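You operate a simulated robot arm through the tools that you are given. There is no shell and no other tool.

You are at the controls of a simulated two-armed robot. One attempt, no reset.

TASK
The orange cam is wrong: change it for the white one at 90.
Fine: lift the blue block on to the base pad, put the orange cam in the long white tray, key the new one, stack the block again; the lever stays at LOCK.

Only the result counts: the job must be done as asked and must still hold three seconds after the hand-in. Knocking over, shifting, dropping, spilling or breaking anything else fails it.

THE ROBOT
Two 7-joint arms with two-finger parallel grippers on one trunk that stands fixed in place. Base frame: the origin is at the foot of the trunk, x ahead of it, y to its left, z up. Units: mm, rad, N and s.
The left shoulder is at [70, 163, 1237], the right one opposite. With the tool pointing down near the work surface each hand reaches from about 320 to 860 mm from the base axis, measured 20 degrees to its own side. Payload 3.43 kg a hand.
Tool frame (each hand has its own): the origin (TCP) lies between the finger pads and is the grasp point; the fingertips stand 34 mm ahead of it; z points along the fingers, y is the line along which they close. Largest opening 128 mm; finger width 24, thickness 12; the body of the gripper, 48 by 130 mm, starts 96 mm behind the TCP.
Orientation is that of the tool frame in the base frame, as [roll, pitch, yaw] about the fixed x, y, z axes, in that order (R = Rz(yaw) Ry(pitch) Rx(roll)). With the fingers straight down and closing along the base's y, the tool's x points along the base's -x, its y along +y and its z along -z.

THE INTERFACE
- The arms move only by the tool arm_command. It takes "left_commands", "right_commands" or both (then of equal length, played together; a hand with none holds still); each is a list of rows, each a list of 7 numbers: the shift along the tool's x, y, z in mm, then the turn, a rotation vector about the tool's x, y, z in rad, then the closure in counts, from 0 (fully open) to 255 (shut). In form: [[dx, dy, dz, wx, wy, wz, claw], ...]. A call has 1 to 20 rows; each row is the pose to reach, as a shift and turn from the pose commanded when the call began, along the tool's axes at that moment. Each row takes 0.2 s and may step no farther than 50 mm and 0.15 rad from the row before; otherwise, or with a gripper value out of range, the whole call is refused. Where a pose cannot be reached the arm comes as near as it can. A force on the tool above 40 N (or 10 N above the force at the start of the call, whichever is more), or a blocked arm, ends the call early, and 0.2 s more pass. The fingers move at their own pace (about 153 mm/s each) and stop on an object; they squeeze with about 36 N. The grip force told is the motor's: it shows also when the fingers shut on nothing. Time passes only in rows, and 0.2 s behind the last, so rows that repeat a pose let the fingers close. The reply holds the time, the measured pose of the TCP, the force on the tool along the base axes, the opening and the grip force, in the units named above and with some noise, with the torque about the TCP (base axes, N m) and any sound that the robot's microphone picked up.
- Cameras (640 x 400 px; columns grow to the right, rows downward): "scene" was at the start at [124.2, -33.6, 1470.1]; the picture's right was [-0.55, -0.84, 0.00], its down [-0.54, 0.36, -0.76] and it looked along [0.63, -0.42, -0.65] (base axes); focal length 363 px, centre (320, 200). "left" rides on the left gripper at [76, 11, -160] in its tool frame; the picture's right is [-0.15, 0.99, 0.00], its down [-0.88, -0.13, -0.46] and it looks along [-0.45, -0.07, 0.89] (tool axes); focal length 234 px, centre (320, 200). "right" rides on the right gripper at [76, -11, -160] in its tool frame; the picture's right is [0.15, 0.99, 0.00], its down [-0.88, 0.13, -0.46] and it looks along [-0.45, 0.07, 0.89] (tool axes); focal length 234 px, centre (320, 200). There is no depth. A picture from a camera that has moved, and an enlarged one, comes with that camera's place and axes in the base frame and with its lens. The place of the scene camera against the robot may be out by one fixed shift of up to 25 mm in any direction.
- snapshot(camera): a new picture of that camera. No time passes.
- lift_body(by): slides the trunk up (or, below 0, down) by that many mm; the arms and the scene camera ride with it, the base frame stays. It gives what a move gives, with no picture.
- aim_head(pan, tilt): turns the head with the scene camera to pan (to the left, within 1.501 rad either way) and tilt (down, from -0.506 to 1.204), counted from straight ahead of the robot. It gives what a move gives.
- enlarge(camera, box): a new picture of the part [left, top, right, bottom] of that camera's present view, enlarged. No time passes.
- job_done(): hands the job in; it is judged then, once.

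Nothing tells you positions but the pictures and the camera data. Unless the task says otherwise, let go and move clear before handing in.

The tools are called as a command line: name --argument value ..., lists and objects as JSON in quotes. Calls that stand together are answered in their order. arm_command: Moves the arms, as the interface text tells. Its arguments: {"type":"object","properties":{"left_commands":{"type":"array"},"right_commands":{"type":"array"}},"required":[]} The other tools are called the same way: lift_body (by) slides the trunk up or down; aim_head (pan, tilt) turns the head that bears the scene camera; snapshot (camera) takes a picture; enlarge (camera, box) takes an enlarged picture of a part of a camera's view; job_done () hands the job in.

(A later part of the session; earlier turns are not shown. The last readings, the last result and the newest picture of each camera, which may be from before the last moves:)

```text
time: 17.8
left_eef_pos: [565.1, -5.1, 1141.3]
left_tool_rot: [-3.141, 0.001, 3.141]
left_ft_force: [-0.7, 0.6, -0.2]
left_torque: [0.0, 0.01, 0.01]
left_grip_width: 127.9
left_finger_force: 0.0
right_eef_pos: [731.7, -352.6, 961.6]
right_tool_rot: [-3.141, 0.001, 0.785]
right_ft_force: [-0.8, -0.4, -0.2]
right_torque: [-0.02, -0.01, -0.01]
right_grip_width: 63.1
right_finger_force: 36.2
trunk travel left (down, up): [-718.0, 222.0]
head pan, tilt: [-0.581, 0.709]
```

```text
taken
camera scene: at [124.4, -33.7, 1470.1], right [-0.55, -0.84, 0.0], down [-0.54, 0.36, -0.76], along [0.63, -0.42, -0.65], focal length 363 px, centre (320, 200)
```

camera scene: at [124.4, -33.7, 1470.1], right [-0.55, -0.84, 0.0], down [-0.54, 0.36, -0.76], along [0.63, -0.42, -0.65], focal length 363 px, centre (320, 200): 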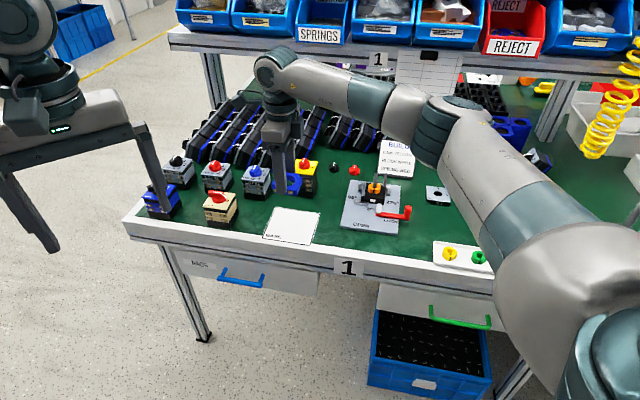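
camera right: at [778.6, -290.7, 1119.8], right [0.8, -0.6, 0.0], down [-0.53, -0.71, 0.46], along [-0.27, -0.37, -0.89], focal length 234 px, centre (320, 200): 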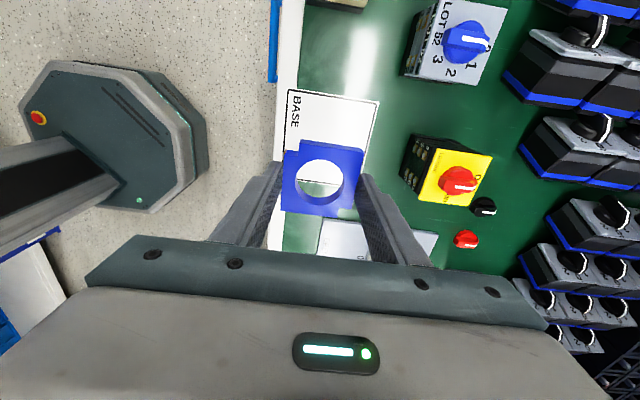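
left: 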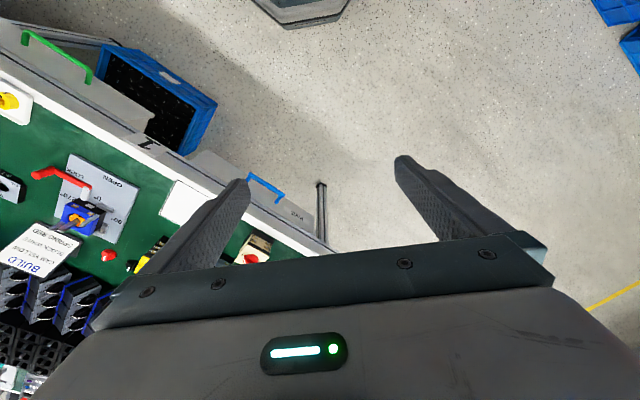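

I'll check the pad against the hand with an enlarged wrist view before lowering.

enlarge --camera "right" --box '[250, 70, 410, 230]'

enlarge --camera "scene" --box '[240, 150, 340, 260]'

```text
2.50 times, centred on (330, 150) of right
camera zoom: at [778.6, -290.7, 1119.8], right [0.8, -0.6, 0.0], down [-0.53, -0.71, 0.46], along [-0.27, -0.37, -0.89], focal length 585 px, centre (295, 325)
```

zoom: 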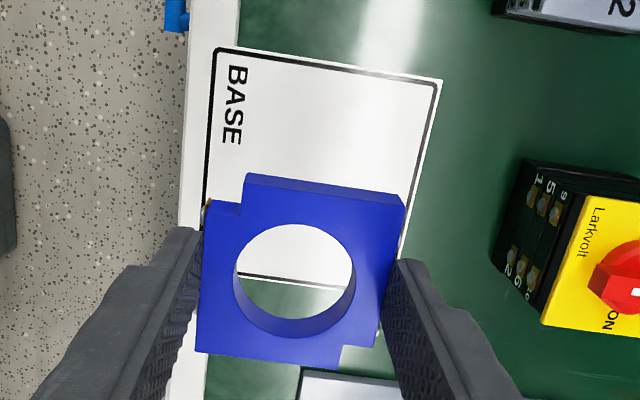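

```text
3.64 times, centred on (290, 205) of scene
camera zoom: at [124.4, -33.7, 1470.1], right [-0.55, -0.84, 0.0], down [-0.54, 0.36, -0.76], along [0.63, -0.42, -0.65], focal length 1321 px, centre (429, 182)
```

zoom: 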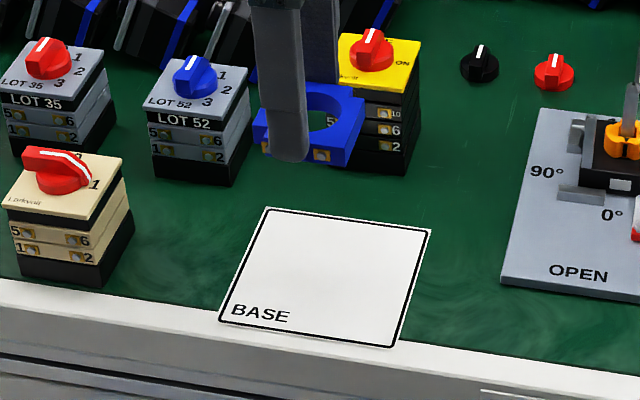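

I put the pad centre about 9 mm farther from the robot than the hand is. The pad height is uncertain, somewhere around 770 to 784, so I'll correct sideways, go down partway, and then feel for contact in small steps.

arm_command --right_commands '[[-2, 5, 20, 0, 0, 0, 200], [-2, 9, 45, 0, 0, 0, 200], [-2, 9, 70, 0, 0, 0, 200], [-2, 9, 95, 0, 0, 0, 200], [-2, 9, 115, 0, 0, 0, 200], [-2, 9, 125, 0, 0, 0, 200], [-2, 9, 125, 0, 0, 0, 200]]'

enlarge --camera "right" --box '[220, 70, 420, 230]'

enlarge --camera "scene" --box '[250, 180, 340, 250]'

```text
time: 19.4
left_eef_pos: [565.4, -5.4, 1140.6]
left_tool_rot: [-3.141, -0.001, -3.14]
left_ft_force: [0.0, 0.3, -0.4]
left_torque: [0.02, -0.02, 0.02]
left_grip_width: 128.0
left_finger_force: 0.1
right_eef_pos: [735.7, -359.5, 836.4]
right_tool_rot: [-3.141, 0.002, 0.786]
right_ft_force: [0.1, -0.4, 0.0]
right_torque: [-0.01, 0.04, -0.01]
right_grip_width: 62.9
right_finger_force: 36.1
trunk travel left (down, up): [-718.0, 222.0]
head pan, tilt: [-0.581, 0.709]
```

```text
2.50 times, centred on (320, 150) of right
camera zoom: at [783.5, -298.8, 994.4], right [0.8, -0.6, 0.0], down [-0.53, -0.72, 0.46], along [-0.27, -0.37, -0.89], focal length 585 px, centre (320, 325)
```

zoom: 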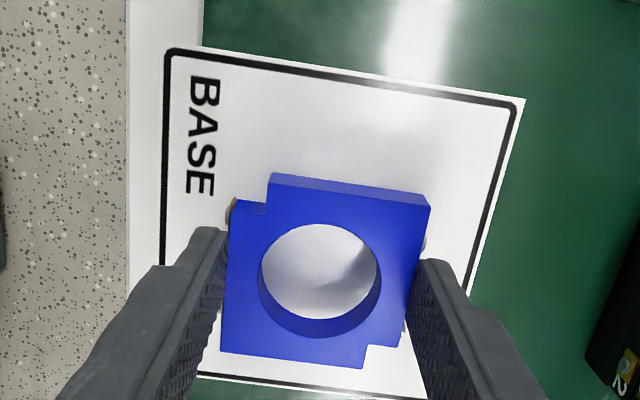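

```text
5.71 times, centred on (295, 215) of scene
camera zoom: at [124.4, -33.6, 1470.1], right [-0.55, -0.84, 0.0], down [-0.54, 0.36, -0.76], along [0.63, -0.42, -0.65], focal length 2076 px, centre (463, 114)
```

zoom: 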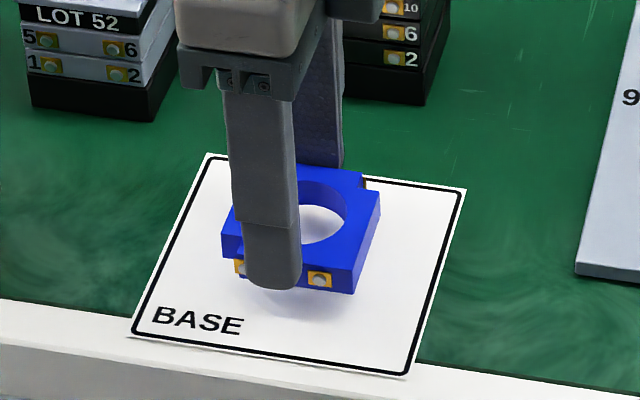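

Comparing the two wrist views puts the pad surface near z 776. I'll go down in small steps and feel for contact.

arm_command --right_commands '[[0, 0, 5, 0, 0, 0, 200], [0, 0, 10, 0, 0, 0, 200], [0, 0, 13, 0, 0, 0, 200], [0, 0, 13, 0, 0, 0, 200]]'

arm_command --right_commands '[[0, 0, 1, 0, 0, 0, 200], [0, 0, 2, 0, 0, 0, 200], [0, 0, 2, 0, 0, 0, 200]]'

arm_command --right_commands '[[0, 0, 1, 0, 0, 0, 200], [0, 0, 2, 0, 0, 0, 200], [0, 0, 2, 0, 0, 0, 200]]'

enlarge --camera "scene" --box '[260, 190, 330, 245]'

```text
time: 20.4
left_eef_pos: [565.6, -5.2, 1139.9]
left_tool_rot: [-3.141, 0.0, -3.141]
left_ft_force: [-0.4, -0.1, 0.2]
left_torque: [-0.01, -0.01, -0.01]
left_grip_width: 128.0
left_finger_force: 0.0
right_eef_pos: [736.6, -359.9, 821.6]
right_tool_rot: [3.141, 0.002, 0.785]
right_ft_force: [-0.1, -0.4, 0.0]
right_torque: [-0.03, 0.02, -0.01]
right_grip_width: 62.6
right_finger_force: 36.4
trunk travel left (down, up): [-718.0, 222.0]
head pan, tilt: [-0.581, 0.709]
```

```text
time: 21.2
left_eef_pos: [566.1, -5.2, 1141.2]
left_tool_rot: [-3.141, -0.001, -3.14]
left_ft_force: [-0.2, -0.3, 0.1]
left_torque: [0.02, -0.02, 0.05]
left_grip_width: 127.9
left_finger_force: 0.1
right_eef_pos: [736.2, -360.3, 820.5]
right_tool_rot: [-3.141, -0.001, 0.786]
right_ft_force: [-0.2, -0.2, 2.8]
right_torque: [-0.09, 0.04, -0.03]
right_grip_width: 63.0
right_finger_force: 35.7
trunk travel left (down, up): [-718.0, 222.0]
head pan, tilt: [-0.581, 0.709]
```

```text
time: 22.0
left_eef_pos: [565.1, -4.6, 1142.0]
left_tool_rot: [3.141, 0.0, -3.141]
left_ft_force: [0.4, 0.8, -0.6]
left_torque: [0.01, 0.0, -0.02]
left_grip_width: 128.1
left_finger_force: 0.1
right_eef_pos: [735.0, -360.0, 821.3]
right_tool_rot: [3.14, -0.001, 0.784]
right_ft_force: [3.4, -2.4, 14.0]
right_torque: [-0.14, 0.24, 0.06]
right_grip_width: 62.8
right_finger_force: 36.2
trunk travel left (down, up): [-718.0, 222.0]
head pan, tilt: [-0.581, 0.709]
```

```text
7.27 times, centred on (295, 218) of scene
camera zoom: at [123.1, -32.9, 1470.3], right [-0.55, -0.84, 0.0], down [-0.54, 0.36, -0.76], along [0.64, -0.42, -0.65], focal length 2642 px, centre (502, 73)
```

zoom: 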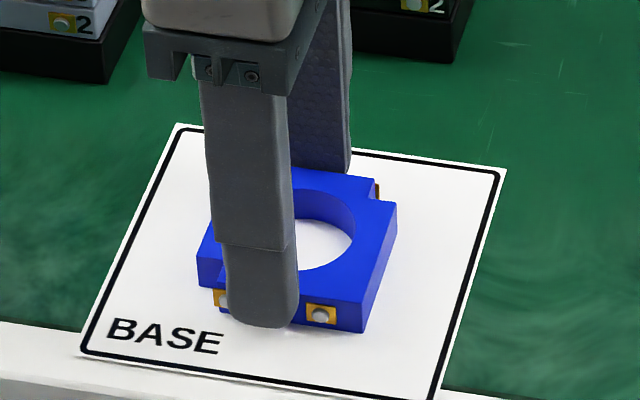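

The block touched down at about TCP z 820.5 and is pressing with 14 N. I'll ease off 2 mm, open, and rise clear.

arm_command --right_commands '[[0, 0, -1, 0, 0, 0, 200], [0, 0, -2.3, 0, 0, 0, 200], [0, 0, -2.3, 0, 0, 0, 200]]'

arm_command --right_commands '[[0, 0, 0, 0, 0, 0, 120], [0, 0, 0, 0, 0, 0, 95], [0, 0, 0, 0, 0, 0, 76], [0, 0, 0, 0, 0, 0, 76]]'

arm_command --right_commands '[[0, 0, -10, 0, 0, 0, 76], [0, 0, -25, 0, 0, 0, 76], [0, 0, -45, 0, 0, 0, 76], [0, 0, -75, 0, 0, 0, 76], [0, 0, -105, 0, 0, 0, 76], [0, 0, -140, 0, 0, 0, 76], [0, 0, -140, 0, 0, 0, 76]]'

enlarge --camera "right" --box '[220, 70, 420, 230]'

enlarge --camera "scene" --box '[250, 180, 340, 250]'

```text
time: 22.8
left_eef_pos: [564.6, -4.3, 1140.3]
left_tool_rot: [3.141, 0.0, -3.141]
left_ft_force: [0.2, -0.4, -0.7]
left_torque: [-0.02, 0.04, -0.01]
left_grip_width: 128.1
left_finger_force: 0.1
right_eef_pos: [735.7, -359.0, 821.2]
right_tool_rot: [3.14, 0.0, 0.787]
right_ft_force: [2.7, 0.3, 7.8]
right_torque: [-0.01, -0.36, 0.0]
right_grip_width: 62.7
right_finger_force: 36.1
trunk travel left (down, up): [-718.0, 222.0]
head pan, tilt: [-0.581, 0.709]
```

```text
time: 23.8
left_eef_pos: [565.9, -5.3, 1141.3]
left_tool_rot: [-3.141, -0.002, 3.139]
left_ft_force: [-0.1, 0.2, -0.3]
left_torque: [-0.02, -0.01, 0.0]
left_grip_width: 128.3
left_finger_force: 0.1
right_eef_pos: [735.0, -359.4, 821.3]
right_tool_rot: [3.141, 0.0, 0.786]
right_ft_force: [-0.1, -0.2, -0.6]
right_torque: [-0.02, -0.02, 0.02]
right_grip_width: 89.6
right_finger_force: 0.2
trunk travel left (down, up): [-718.0, 222.0]
head pan, tilt: [-0.581, 0.709]
```

```text
time: 25.4
left_eef_pos: [565.8, -6.6, 1140.7]
left_tool_rot: [3.141, -0.001, 3.141]
left_ft_force: [0.3, -0.8, 0.1]
left_torque: [0.01, -0.04, -0.05]
left_grip_width: 127.9
left_finger_force: 0.0
right_eef_pos: [738.0, -360.0, 960.0]
right_tool_rot: [-3.141, 0.0, 0.785]
right_ft_force: [0.1, 0.1, -0.4]
right_torque: [-0.01, 0.0, 0.02]
right_grip_width: 90.4
right_finger_force: 0.1
trunk travel left (down, up): [-718.0, 222.0]
head pan, tilt: [-0.581, 0.709]
```

```text
2.50 times, centred on (320, 150) of right
camera zoom: at [785.3, -298.7, 1118.7], right [0.8, -0.6, 0.0], down [-0.53, -0.72, 0.46], along [-0.27, -0.37, -0.89], focal length 585 px, centre (320, 325)
```

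zoom: 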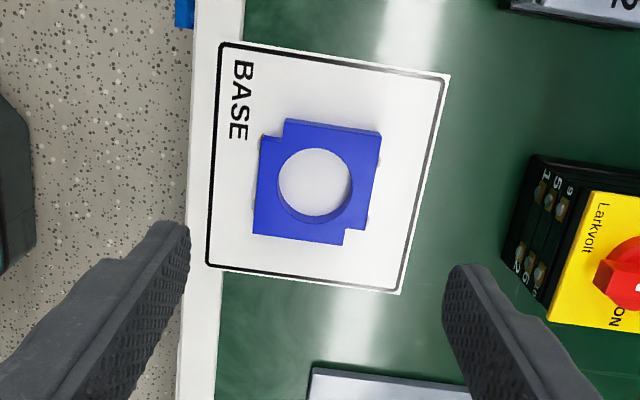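

```text
5.71 times, centred on (295, 215) of scene
camera zoom: at [124.7, -33.8, 1470.0], right [-0.55, -0.84, 0.0], down [-0.54, 0.36, -0.76], along [0.63, -0.42, -0.65], focal length 2076 px, centre (463, 114)
```

zoom: 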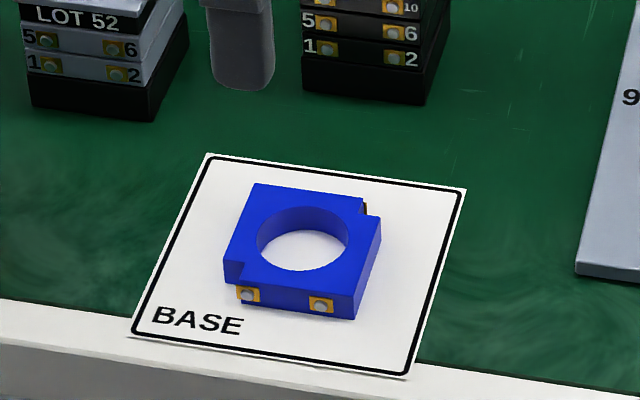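

The block rests centred on the base pad. Next I'll return over the fixture for the orange cam, setting the opening to about 62 mm on the way.

arm_command --right_commands '[[-12, 9, 0, 0, 0, 0, 76], [-36, 27, 0, 0, 0, 0, 90], [-65, 49, 0, 0, 0, 0, 110], [-95, 72, 0, 0, 0, 0, 131], [-125, 95, 0, 0, 0, 0, 131], [-155, 117, 0, 0, 0, 0, 131], [-180, 136, 0, 0, 0, 0, 131], [-195, 147, 10, 0, 0, 0, 131], [-199, 150, 30, 0, 0, 0, 131], [-199, 150, 30, 0, 0, 0, 131]]'

enlarge --camera "right" --box '[280, 100, 370, 200]'

enlarge --camera "scene" --box '[360, 170, 410, 210]'

```text
time: 27.6
left_eef_pos: [566.4, -4.4, 1141.9]
left_tool_rot: [3.141, -0.001, -3.141]
left_ft_force: [0.4, -0.4, 0.2]
left_torque: [0.01, -0.03, 0.01]
left_grip_width: 128.2
left_finger_force: 0.0
right_eef_pos: [700.9, -607.4, 931.9]
right_tool_rot: [3.142, -0.001, 0.783]
right_ft_force: [-0.7, -1.3, 0.4]
right_torque: [0.0, -0.01, -0.03]
right_grip_width: 62.4
right_finger_force: 0.0
trunk travel left (down, up): [-718.0, 222.0]
head pan, tilt: [-0.581, 0.709]
```

```text
4.00 times, centred on (325, 150) of right
camera zoom: at [748.0, -545.3, 1090.2], right [0.8, -0.6, 0.0], down [-0.53, -0.71, 0.46], along [-0.27, -0.37, -0.89], focal length 937 px, centre (300, 400)
```

zoom: 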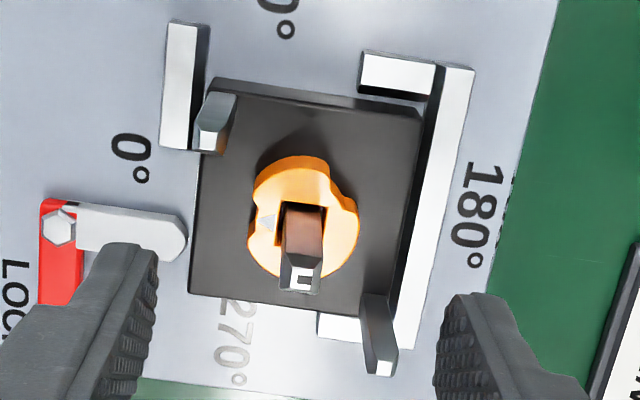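

```text
10.00 times, centred on (385, 190) of scene
camera zoom: at [124.2, -33.3, 1470.1], right [-0.55, -0.84, 0.0], down [-0.54, 0.36, -0.76], along [0.63, -0.42, -0.65], focal length 3634 px, centre (-330, 300)
```

zoom: 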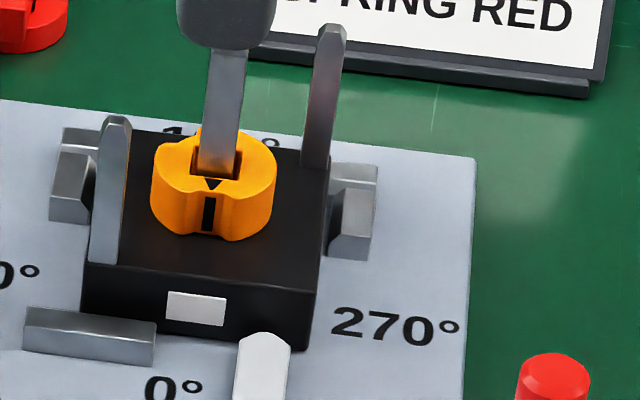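

The cam is well in view and about 1.2 mm off centre along the closing direction. I'll correct that and descend in stages around it, keeping the tips above the base.

arm_command --right_commands '[[0, 1.2, 12, 0, 0, 0, 131], [0, 1.2, 26, 0, 0, 0, 131], [0, 1.2, 40, 0, 0, 0, 131], [0, 1.2, 54, 0, 0, 0, 131], [0, 1.2, 66, 0, 0, 0, 131], [0, 1.2, 66, 0, 0, 0, 131]]'

enlarge --camera "right" --box '[260, 110, 380, 220]'

enlarge --camera "scene" --box '[360, 170, 410, 210]'

```text
time: 29.0
left_eef_pos: [566.3, -5.4, 1141.3]
left_tool_rot: [-3.14, 0.0, 3.141]
left_ft_force: [-0.2, 0.1, 0.3]
left_torque: [0.01, 0.0, -0.02]
left_grip_width: 127.8
left_finger_force: 0.1
right_eef_pos: [701.9, -608.2, 865.2]
right_tool_rot: [-3.139, 0.0, 0.783]
right_ft_force: [0.6, 0.3, 0.2]
right_torque: [0.01, -0.01, 0.01]
right_grip_width: 62.5
right_finger_force: 0.1
trunk travel left (down, up): [-718.0, 222.0]
head pan, tilt: [-0.581, 0.709]
```

```text
3.64 times, centred on (320, 165) of right
camera zoom: at [749.2, -547.0, 1023.6], right [0.8, -0.6, 0.0], down [-0.53, -0.72, 0.46], along [-0.27, -0.37, -0.89], focal length 852 px, centre (320, 327)
```

zoom: 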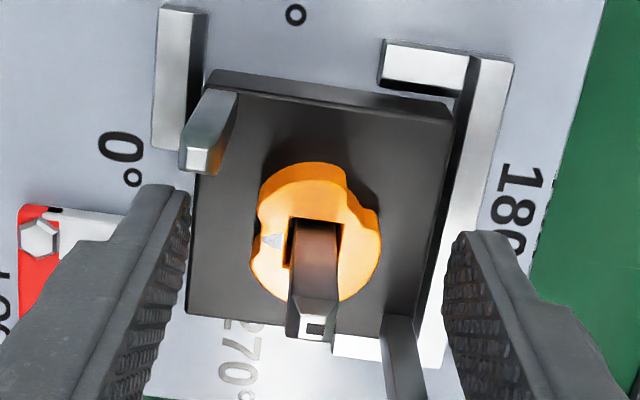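

```text
10.00 times, centred on (385, 190) of scene
camera zoom: at [124.2, -33.5, 1470.1], right [-0.55, -0.84, 0.0], down [-0.54, 0.36, -0.76], along [0.63, -0.42, -0.65], focal length 3634 px, centre (-330, 300)
```

zoom: 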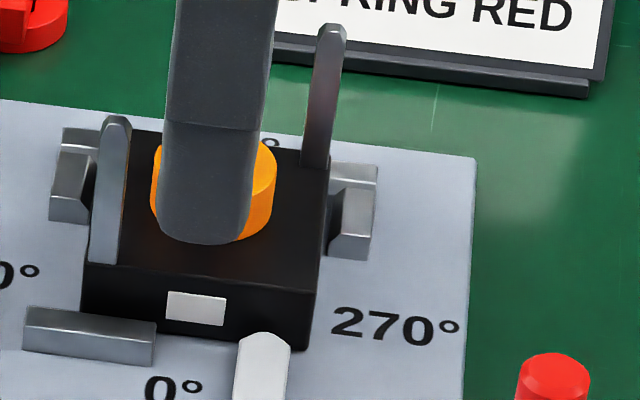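

The fingers straddle the cam and clear both pins. I'll go down the last 14 mm and then close.

arm_command --right_commands '[[0, 0, 5, 0, 0, 0, 131], [0, 0, 10, 0, 0, 0, 131], [0, 0, 14, 0, 0, 0, 131], [0, 0, 14, 0, 0, 0, 131]]'

enlarge --camera "scene" --box '[360, 170, 410, 210]'

enlarge --camera "right" --box '[260, 110, 380, 220]'

```text
time: 30.0
left_eef_pos: [565.6, -5.4, 1141.2]
left_tool_rot: [-3.141, -0.001, -3.141]
left_ft_force: [0.8, -0.1, 0.7]
left_torque: [-0.03, -0.01, -0.03]
left_grip_width: 128.1
left_finger_force: 0.0
right_eef_pos: [701.9, -607.7, 851.2]
right_tool_rot: [-3.141, 0.0, 0.787]
right_ft_force: [0.5, -0.1, -0.4]
right_torque: [-0.01, 0.04, 0.03]
right_grip_width: 61.9
right_finger_force: 0.1
trunk travel left (down, up): [-718.0, 222.0]
head pan, tilt: [-0.581, 0.709]
```

```text
10.00 times, centred on (385, 190) of scene
camera zoom: at [124.3, -33.6, 1470.1], right [-0.55, -0.84, 0.0], down [-0.54, 0.36, -0.76], along [0.63, -0.42, -0.65], focal length 3634 px, centre (-330, 300)
```

zoom: 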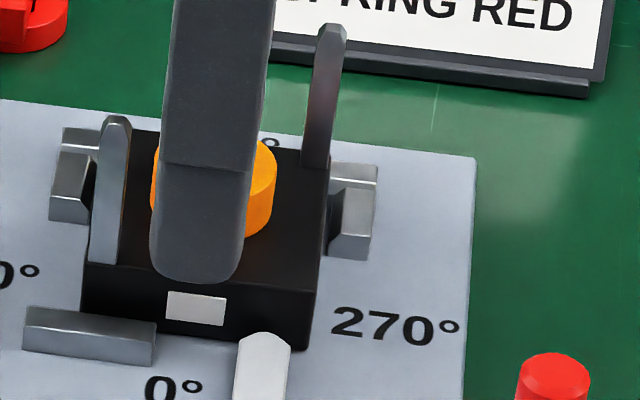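

```text
3.64 times, centred on (320, 165) of right
camera zoom: at [749.9, -546.7, 1009.5], right [0.8, -0.6, 0.0], down [-0.53, -0.71, 0.46], along [-0.27, -0.37, -0.89], focal length 852 px, centre (320, 327)
```

zoom: 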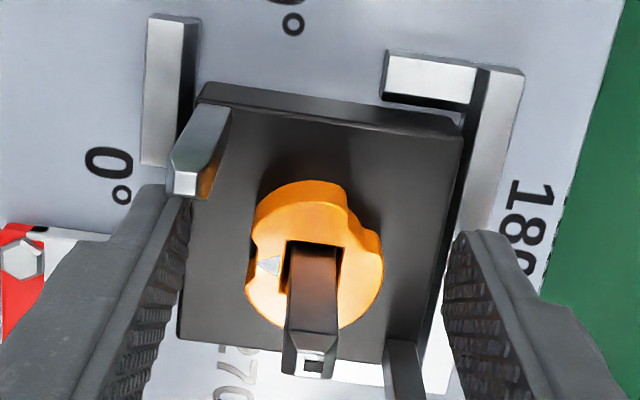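

Everything is centred, and the cam measures about 31–32 mm across. I'll close on it.

arm_command --right_commands '[[0, 0, 0, 0, 0, 0, 160], [0, 0, 0, 0, 0, 0, 180], [0, 0, 0, 0, 0, 0, 195], [0, 0, 0, 0, 0, 0, 230], [0, 0, 0, 0, 0, 0, 255], [0, 0, 0, 0, 0, 0, 255]]'

enlarge --camera "right" --box '[260, 110, 380, 220]'

```text
time: 31.4
left_eef_pos: [565.6, -6.0, 1141.1]
left_tool_rot: [3.141, -0.001, -3.141]
left_ft_force: [-0.5, -0.4, 0.6]
left_torque: [0.0, 0.02, 0.0]
left_grip_width: 127.9
left_finger_force: 0.1
right_eef_pos: [703.0, -608.8, 851.7]
right_tool_rot: [-3.141, -0.001, 0.785]
right_ft_force: [0.5, 0.2, -0.6]
right_torque: [0.01, 0.0, 0.02]
right_grip_width: 28.8
right_finger_force: 36.7
trunk travel left (down, up): [-718.0, 222.0]
head pan, tilt: [-0.581, 0.709]
```

```text
3.64 times, centred on (320, 165) of right
camera zoom: at [750.1, -546.6, 1009.6], right [0.8, -0.6, 0.0], down [-0.53, -0.72, 0.46], along [-0.27, -0.37, -0.89], focal length 852 px, centre (320, 327)
```

zoom: 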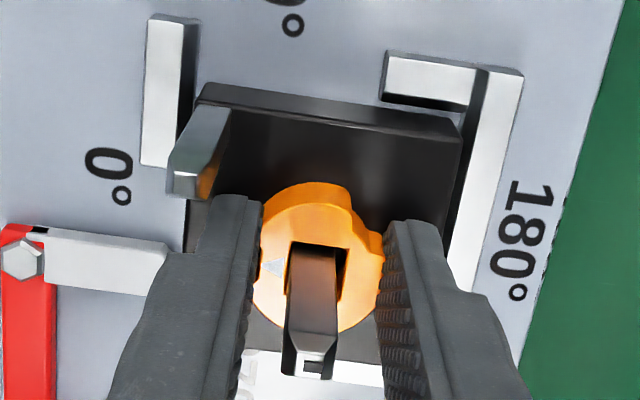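

The cam is gripped at 28.8 mm. I'll lift it straight off the spindle.

arm_command --right_commands '[[0, 0, -3, 0, 0, 0, 255], [0, 0, -8, 0, 0, 0, 255], [0, 0, -15, 0, 0, 0, 255], [0, 0, -24, 0, 0, 0, 255], [0, 0, -36, 0, 0, 0, 255], [0, 0, -50, 0, 0, 0, 255], [0, 0, -65, 0, 0, 0, 255], [0, 0, -85, 0, 0, 0, 255], [0, 0, -105, 0, 0, 0, 255], [0, 0, -105, 0, 0, 0, 255]]'

snapshot --camera "right"

enlarge --camera "scene" --box '[345, 140, 425, 230]'

```text
time: 33.6
left_eef_pos: [565.1, -5.4, 1140.7]
left_tool_rot: [3.14, 0.0, -3.141]
left_ft_force: [0.6, 0.1, 0.6]
left_torque: [-0.02, -0.01, 0.02]
left_grip_width: 127.9
left_finger_force: 0.1
right_eef_pos: [702.9, -607.0, 954.5]
right_tool_rot: [3.141, -0.001, 0.786]
right_ft_force: [0.2, 0.4, 0.2]
right_torque: [0.01, 0.02, -0.05]
right_grip_width: 28.8
right_finger_force: 35.7
trunk travel left (down, up): [-718.0, 222.0]
head pan, tilt: [-0.581, 0.709]
```

```text
taken
camera right: at [749.6, -546.2, 1113.1], right [0.8, -0.6, 0.0], down [-0.53, -0.71, 0.46], along [-0.27, -0.37, -0.89], focal length 234 px, centre (320, 200)
```

right: 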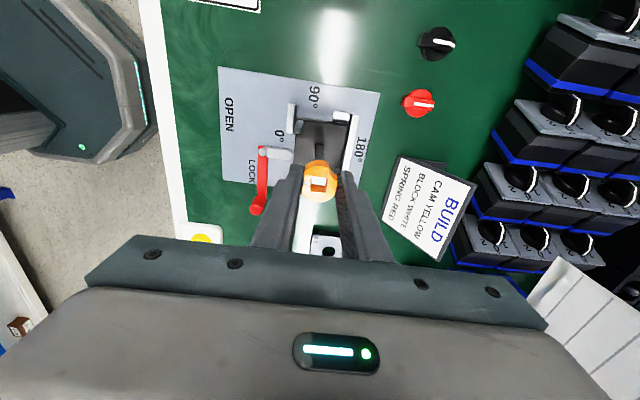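

```text
4.44 times, centred on (385, 185) of scene
camera zoom: at [124.6, -33.8, 1470.0], right [-0.55, -0.84, 0.0], down [-0.54, 0.36, -0.76], along [0.63, -0.42, -0.65], focal length 1615 px, centre (31, 267)
```

zoom: 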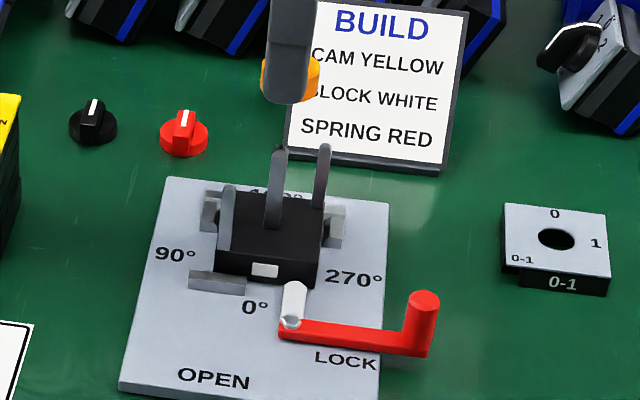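

The orange cam is off. The long tray lies front-right, with free space at its right end near (295, -765). I'll carry the cam there high, turning to a left-to-right grip on the way.

arm_command --right_commands '[[-30.8, -13.6, 0, 0, 0, -0.121, 255], [-61.6, -27.1, 0, 0, 0, -0.242, 255], [-92.5, -40.7, 0, 0, 0, -0.362, 255], [-123.3, -54.3, 0, 0, 0, -0.483, 255], [-154.1, -67.8, 0, 0, 0, -0.604, 255], [-184.9, -81.4, 0, 0, 0, -0.725, 255], [-215.8, -95, 0, 0, 0, -0.846, 255], [-246.6, -108.5, 0, 0, 0, -0.967, 255], [-277.4, -122.1, 0, 0, 0, -1.087, 255], [-308.2, -135.7, 0, 0, 0, -1.208, 255], [-339, -149.2, 0, 0, 0, -1.329, 255], [-369.9, -162.8, 0, 0, 0, -1.45, 255], [-400.7, -176.4, 0, 0, 0, -1.571, 255], [-400.7, -176.4, 0, 0, 0, -1.571, 255]]'

snapshot --camera "right"

snapshot --camera "scene"

```text
time: 36.6
left_eef_pos: [566.1, -6.5, 1141.1]
left_tool_rot: [3.141, -0.001, -3.141]
left_ft_force: [-0.3, 0.2, 0.4]
left_torque: [0.02, 0.02, -0.03]
left_grip_width: 128.1
left_finger_force: 0.1
right_eef_pos: [296.4, -766.3, 956.7]
right_tool_rot: [-3.141, 0.002, 2.357]
right_ft_force: [0.2, -0.1, 0.0]
right_torque: [-0.03, 0.02, -0.01]
right_grip_width: 28.8
right_finger_force: 35.9
trunk travel left (down, up): [-718.0, 222.0]
head pan, tilt: [-0.581, 0.709]
```

```text
taken
camera right: at [235.5, -721.7, 1114.4], right [0.59, 0.8, 0.0], down [0.72, -0.53, 0.46], along [0.37, -0.27, -0.89], focal length 234 px, centre (320, 200)
```

right: 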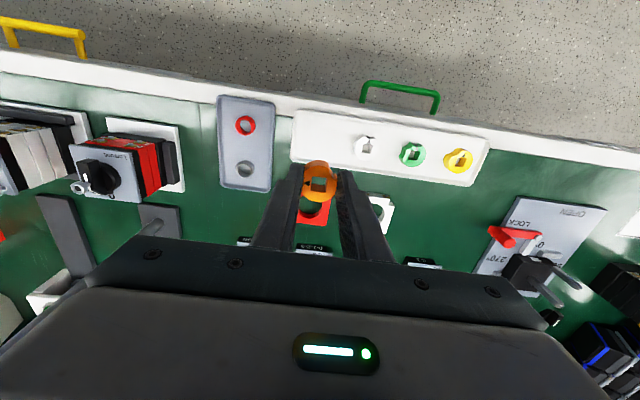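

```text
taken
camera scene: at [125.0, -33.8, 1470.0], right [-0.55, -0.84, 0.0], down [-0.54, 0.36, -0.76], along [0.63, -0.42, -0.65], focal length 363 px, centre (320, 200)
```

scene: 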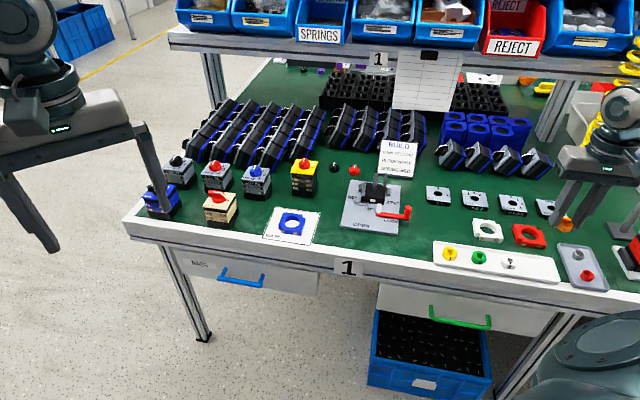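

The hand is above the free right end of the tray. I'll enlarge to confirm the clearances to the tray wall and the white cam.

enlarge --camera "right" --box '[270, 90, 500, 210]'

enlarge --camera "right" --box '[340, 120, 400, 170]'

enlarge --camera "scene" --box '[430, 230, 600, 300]'

```text
2.78 times, centred on (385, 150) of right
camera zoom: at [235.5, -721.7, 1114.4], right [0.59, 0.8, 0.0], down [0.72, -0.53, 0.46], along [0.37, -0.27, -0.89], focal length 652 px, centre (139, 339)
```

zoom: 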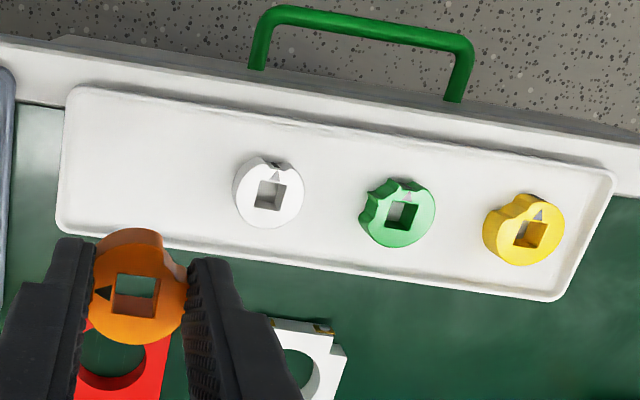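

```text
8.00 times, centred on (370, 145) of right
camera zoom: at [235.5, -721.7, 1114.4], right [0.59, 0.8, 0.0], down [0.72, -0.53, 0.46], along [0.37, -0.27, -0.89], focal length 1873 px, centre (-80, 640)
```

zoom: 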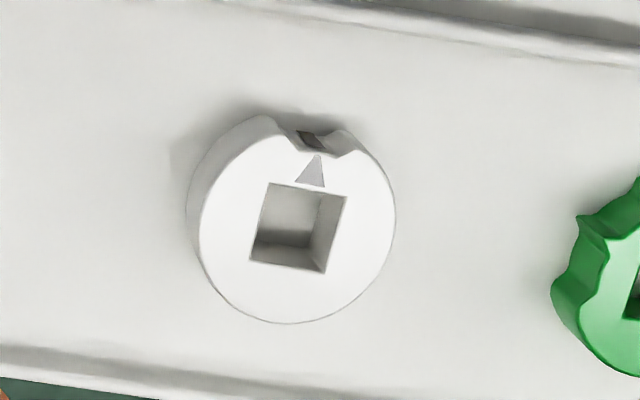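

```text
3.76 times, centred on (515, 265) of scene
camera zoom: at [125.0, -33.8, 1470.0], right [-0.55, -0.84, 0.0], down [-0.54, 0.36, -0.76], along [0.63, -0.42, -0.65], focal length 1368 px, centre (-414, -45)
```

zoom: 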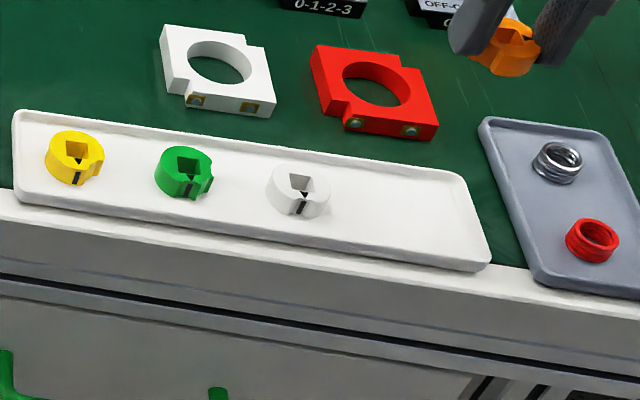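

The white cam's square hole is aligned with the hand's axes at this yaw and its arrow points to the front, so a quarter turn clockwise will put it at 90°. Now I'll shift 8 mm for clearance and lower the orange cam toward the tray floor.

arm_command --right_commands '[[2.5, 8, 15, 0, 0, 0, 255], [2.5, 8, 40, 0, 0, 0, 255], [2.5, 8, 65, 0, 0, 0, 255], [2.5, 8, 90, 0, 0, 0, 255], [2.5, 8, 110, 0, 0, 0, 255], [2.5, 8, 120, 0, 0, 0, 255], [2.5, 8, 125, 0, 0, 0, 255], [2.5, 8, 125, 0, 0, 0, 255]]'

enlarge --camera "scene" --box '[480, 220, 580, 290]'

enlarge --camera "right" --box '[240, 80, 440, 220]'

```text
time: 38.4
left_eef_pos: [565.2, -5.3, 1140.6]
left_tool_rot: [3.141, -0.001, -3.141]
left_ft_force: [0.3, -0.3, -0.7]
left_torque: [-0.02, 0.02, -0.05]
left_grip_width: 128.0
left_finger_force: 0.1
right_eef_pos: [297.6, -758.7, 830.2]
right_tool_rot: [-3.141, 0.002, 2.355]
right_ft_force: [0.3, 0.4, -0.5]
right_torque: [-0.01, -0.01, 0.01]
right_grip_width: 28.7
right_finger_force: 35.9
trunk travel left (down, up): [-718.0, 222.0]
head pan, tilt: [-0.581, 0.709]
```

```text
5.71 times, centred on (530, 255) of scene
camera zoom: at [124.1, -33.6, 1470.1], right [-0.55, -0.84, 0.0], down [-0.54, 0.36, -0.76], along [0.63, -0.42, -0.65], focal length 2076 px, centre (-880, -114)
```

zoom: 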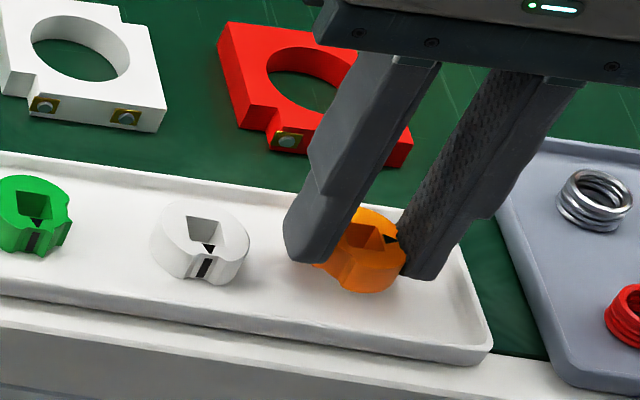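

```text
2.86 times, centred on (340, 150) of right
camera zoom: at [238.3, -713.6, 989.2], right [0.6, 0.8, 0.0], down [0.72, -0.53, 0.46], along [0.37, -0.27, -0.89], focal length 669 px, centre (263, 343)
```

zoom: 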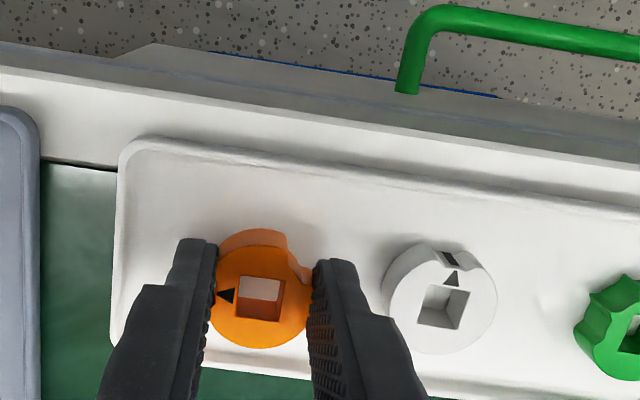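

The cam hovers about 10 mm over the tray floor with clear room on both sides. I'll go down in small steps to contact.

arm_command --right_commands '[[0, 0, 2, 0, 0, 0, 255], [0, 0, 4, 0, 0, 0, 255], [0, 0, 5, 0, 0, 0, 255], [0, 0, 5, 0, 0, 0, 255]]'

arm_command --right_commands '[[0, 0, 1, 0, 0, 0, 255], [0, 0, 2, 0, 0, 0, 255], [0, 0, 2, 0, 0, 0, 255]]'

arm_command --right_commands '[[0, 0, 1, 0, 0, 0, 255], [0, 0, 2, 0, 0, 0, 255], [0, 0, 2, 0, 0, 0, 255]]'

enlarge --camera "scene" --box '[480, 220, 580, 290]'

```text
time: 39.4
left_eef_pos: [564.9, -5.1, 1140.1]
left_tool_rot: [-3.141, 0.001, -3.141]
left_ft_force: [-0.6, -0.1, 0.2]
left_torque: [-0.01, -0.02, 0.02]
left_grip_width: 127.9
left_finger_force: 0.1
right_eef_pos: [298.1, -758.6, 825.8]
right_tool_rot: [3.142, 0.0, 2.357]
right_ft_force: [0.3, -0.6, 0.2]
right_torque: [-0.01, 0.0, 0.04]
right_grip_width: 28.5
right_finger_force: 36.0
trunk travel left (down, up): [-718.0, 222.0]
head pan, tilt: [-0.581, 0.709]
```

```text
time: 40.2
left_eef_pos: [565.6, -5.6, 1140.3]
left_tool_rot: [3.141, -0.001, -3.141]
left_ft_force: [0.8, -0.4, -0.2]
left_torque: [0.0, -0.01, 0.04]
left_grip_width: 128.0
left_finger_force: 0.1
right_eef_pos: [298.5, -757.8, 824.4]
right_tool_rot: [3.141, 0.002, 2.356]
right_ft_force: [0.0, 0.6, -0.4]
right_torque: [0.02, 0.02, 0.01]
right_grip_width: 28.6
right_finger_force: 35.4
trunk travel left (down, up): [-718.0, 222.0]
head pan, tilt: [-0.581, 0.709]
```

```text
time: 41.0
left_eef_pos: [564.4, -5.7, 1140.9]
left_tool_rot: [-3.141, -0.001, -3.141]
left_ft_force: [1.2, 0.7, 0.6]
left_torque: [-0.02, -0.03, 0.02]
left_grip_width: 128.1
left_finger_force: 0.0
right_eef_pos: [299.3, -758.4, 822.7]
right_tool_rot: [-3.141, 0.001, 2.355]
right_ft_force: [0.1, 0.3, 1.9]
right_torque: [-0.01, 0.0, 0.02]
right_grip_width: 28.6
right_finger_force: 36.6
trunk travel left (down, up): [-718.0, 222.0]
head pan, tilt: [-0.581, 0.709]
```

```text
5.71 times, centred on (530, 255) of scene
camera zoom: at [124.0, -33.4, 1470.1], right [-0.55, -0.84, 0.0], down [-0.54, 0.36, -0.76], along [0.63, -0.42, -0.65], focal length 2076 px, centre (-880, -114)
```

zoom: 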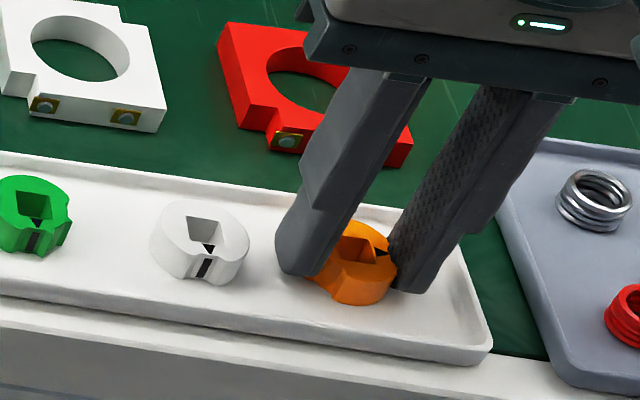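

It's just touching the tray floor, with 1.9 N on the tool. I'll open a little to about 40 mm so I don't touch the neighbours, and rise.

arm_command --right_commands '[[0, 0, 0, 0, 0, 0, 190], [0, 0, 0, 0, 0, 0, 176], [0, 0, 0, 0, 0, 0, 176]]'

arm_command --right_commands '[[0, 0, -8, 0, 0, 0, 176], [0, 0, -20, 0, 0, 0, 176], [0, 0, -40, 0, 0, 0, 176], [0, 0, -65, 0, 0, 0, 176], [0, 0, -90, 0, 0, 0, 176], [0, 0, -90, 0, 0, 0, 176]]'

enlarge --camera "right" --box '[240, 60, 440, 200]'

enlarge --camera "scene" --box '[430, 220, 580, 300]'

```text
time: 41.8
left_eef_pos: [566.7, -6.0, 1141.2]
left_tool_rot: [3.141, 0.001, -3.141]
left_ft_force: [0.8, 0.5, -0.4]
left_torque: [0.02, -0.02, 0.0]
left_grip_width: 128.1
left_finger_force: 0.2
right_eef_pos: [298.5, -758.7, 822.9]
right_tool_rot: [3.141, 0.001, 2.356]
right_ft_force: [-0.5, 0.0, -1.2]
right_torque: [-0.03, 0.0, 0.0]
right_grip_width: 39.5
right_finger_force: 0.0
trunk travel left (down, up): [-718.0, 222.0]
head pan, tilt: [-0.581, 0.709]
```

```text
time: 43.2
left_eef_pos: [565.9, -5.5, 1141.1]
left_tool_rot: [-3.14, -0.001, 3.141]
left_ft_force: [-0.1, -0.4, 0.4]
left_torque: [0.0, 0.03, 0.0]
left_grip_width: 127.8
left_finger_force: 0.0
right_eef_pos: [299.3, -759.0, 914.7]
right_tool_rot: [-3.141, -0.001, 2.356]
right_ft_force: [-0.1, 0.0, -0.5]
right_torque: [0.0, 0.03, -0.01]
right_grip_width: 39.4
right_finger_force: 0.1
trunk travel left (down, up): [-718.0, 222.0]
head pan, tilt: [-0.581, 0.709]
```

```text
2.86 times, centred on (340, 130) of right
camera zoom: at [238.9, -714.1, 1072.0], right [0.6, 0.8, 0.0], down [0.72, -0.53, 0.46], along [0.37, -0.27, -0.89], focal length 669 px, centre (263, 400)
```

zoom: 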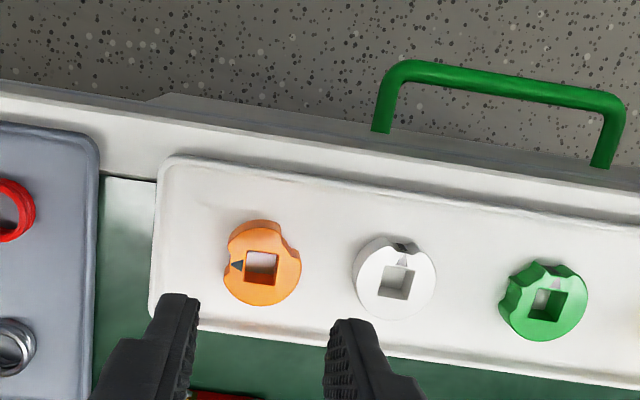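

```text
4.27 times, centred on (505, 260) of scene
camera zoom: at [124.5, -34.1, 1470.0], right [-0.55, -0.84, 0.0], down [-0.54, 0.36, -0.76], along [0.63, -0.42, -0.65], focal length 1550 px, centre (-469, -56)
```

zoom: 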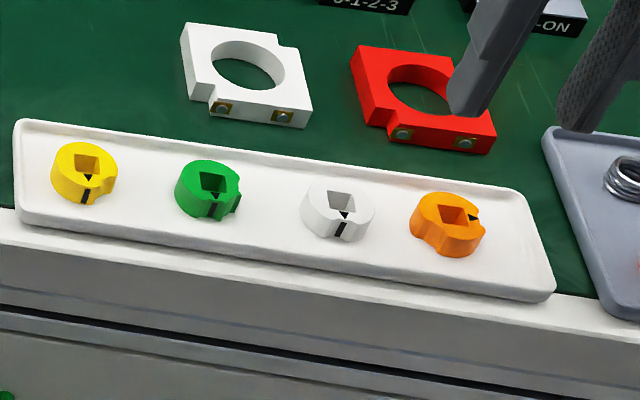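

The orange cam stands in the tray. The white cam's centre is 57 mm to the left of the hand, so I'll move over it with about a 46 mm opening and come down partway.

arm_command --right_commands '[[1, 25, 0, 0, 0, 0, 163], [2, 57.2, 0, 0, 0, 0, 163], [2, 57.2, 20, 0, 0, 0, 163], [2, 57.2, 45, 0, 0, 0, 163], [2, 57.2, 60, 0, 0, 0, 163], [2, 57.2, 60, 0, 0, 0, 163]]'

enlarge --camera "right" --box '[250, 80, 390, 210]'

enlarge --camera "scene" --box '[460, 220, 560, 290]'

```text
time: 44.6
left_eef_pos: [564.9, -5.6, 1140.6]
left_tool_rot: [-3.141, 0.001, 3.14]
left_ft_force: [0.1, -0.2, -0.3]
left_torque: [-0.02, -0.03, 0.0]
left_grip_width: 128.1
left_finger_force: 0.1
right_eef_pos: [336.7, -716.5, 853.0]
right_tool_rot: [-3.141, 0.0, 2.357]
right_ft_force: [0.2, -0.5, 0.3]
right_torque: [0.02, 0.0, 0.02]
right_grip_width: 46.3
right_finger_force: 0.1
trunk travel left (down, up): [-718.0, 222.0]
head pan, tilt: [-0.581, 0.709]
```

```text
3.08 times, centred on (320, 145) of right
camera zoom: at [276.7, -671.6, 1011.5], right [0.6, 0.8, 0.0], down [0.71, -0.53, 0.46], along [0.37, -0.27, -0.89], focal length 720 px, centre (320, 369)
```

zoom: 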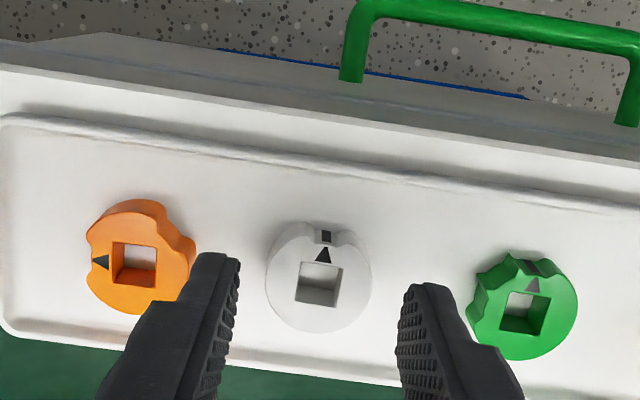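

```text
5.71 times, centred on (510, 255) of scene
camera zoom: at [124.0, -33.6, 1470.1], right [-0.55, -0.84, 0.0], down [-0.54, 0.36, -0.76], along [0.63, -0.42, -0.65], focal length 2076 px, centre (-766, -114)
```

zoom: 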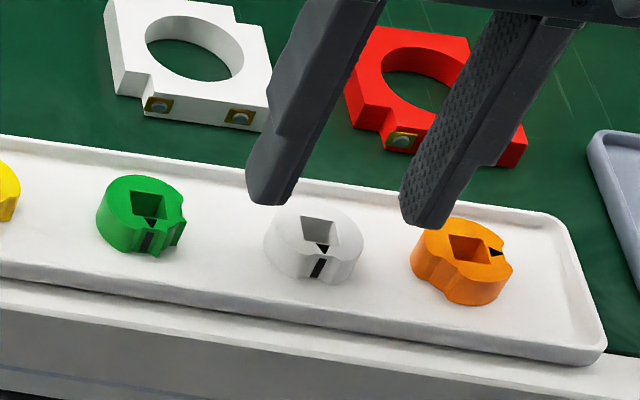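

The fingers straddle the white cam evenly. I'll go down the last 30 mm, to the same height at which I released the orange cam.

arm_command --right_commands '[[-0.5, 0, 10, 0, 0, 0, 163], [-0.5, 0, 20, 0, 0, 0, 163], [-0.5, 0, 27, 0, 0, 0, 163], [-0.5, 0, 29.5, 0, 0, 0, 163], [-0.5, 0, 29.5, 0, 0, 0, 163]]'

enlarge --camera "right" --box '[250, 90, 390, 220]'

enlarge --camera "scene" --box '[460, 220, 560, 290]'

```text
time: 45.8
left_eef_pos: [566.0, -5.3, 1141.0]
left_tool_rot: [3.141, 0.0, -3.141]
left_ft_force: [-0.5, 0.9, -0.1]
left_torque: [0.01, -0.01, -0.02]
left_grip_width: 128.1
left_finger_force: 0.0
right_eef_pos: [338.0, -716.7, 822.6]
right_tool_rot: [-3.141, -0.001, 2.357]
right_ft_force: [-1.1, -0.5, -0.7]
right_torque: [-0.02, -0.03, 0.04]
right_grip_width: 46.0
right_finger_force: 0.0
trunk travel left (down, up): [-718.0, 222.0]
head pan, tilt: [-0.581, 0.709]
```

```text
3.08 times, centred on (320, 155) of right
camera zoom: at [277.5, -671.9, 981.4], right [0.6, 0.8, 0.0], down [0.71, -0.53, 0.46], along [0.37, -0.27, -0.89], focal length 720 px, centre (320, 338)
```

zoom: 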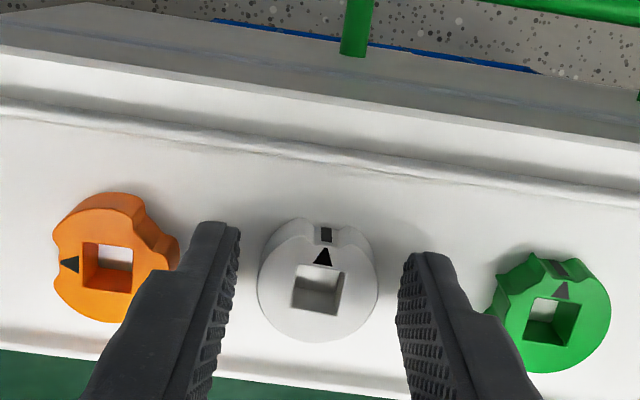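

```text
5.71 times, centred on (510, 255) of scene
camera zoom: at [124.2, -33.6, 1470.1], right [-0.55, -0.84, 0.0], down [-0.54, 0.36, -0.76], along [0.63, -0.42, -0.65], focal length 2076 px, centre (-766, -114)
```

zoom: 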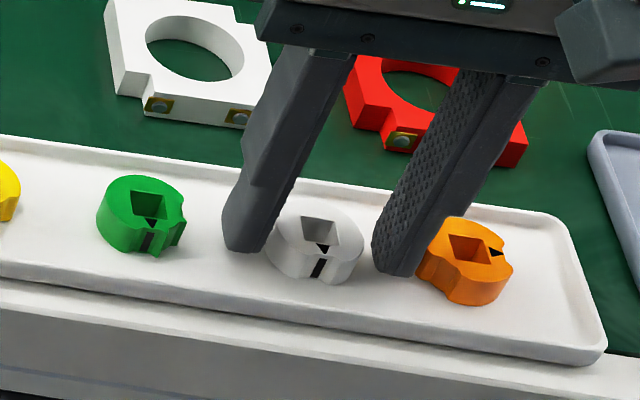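

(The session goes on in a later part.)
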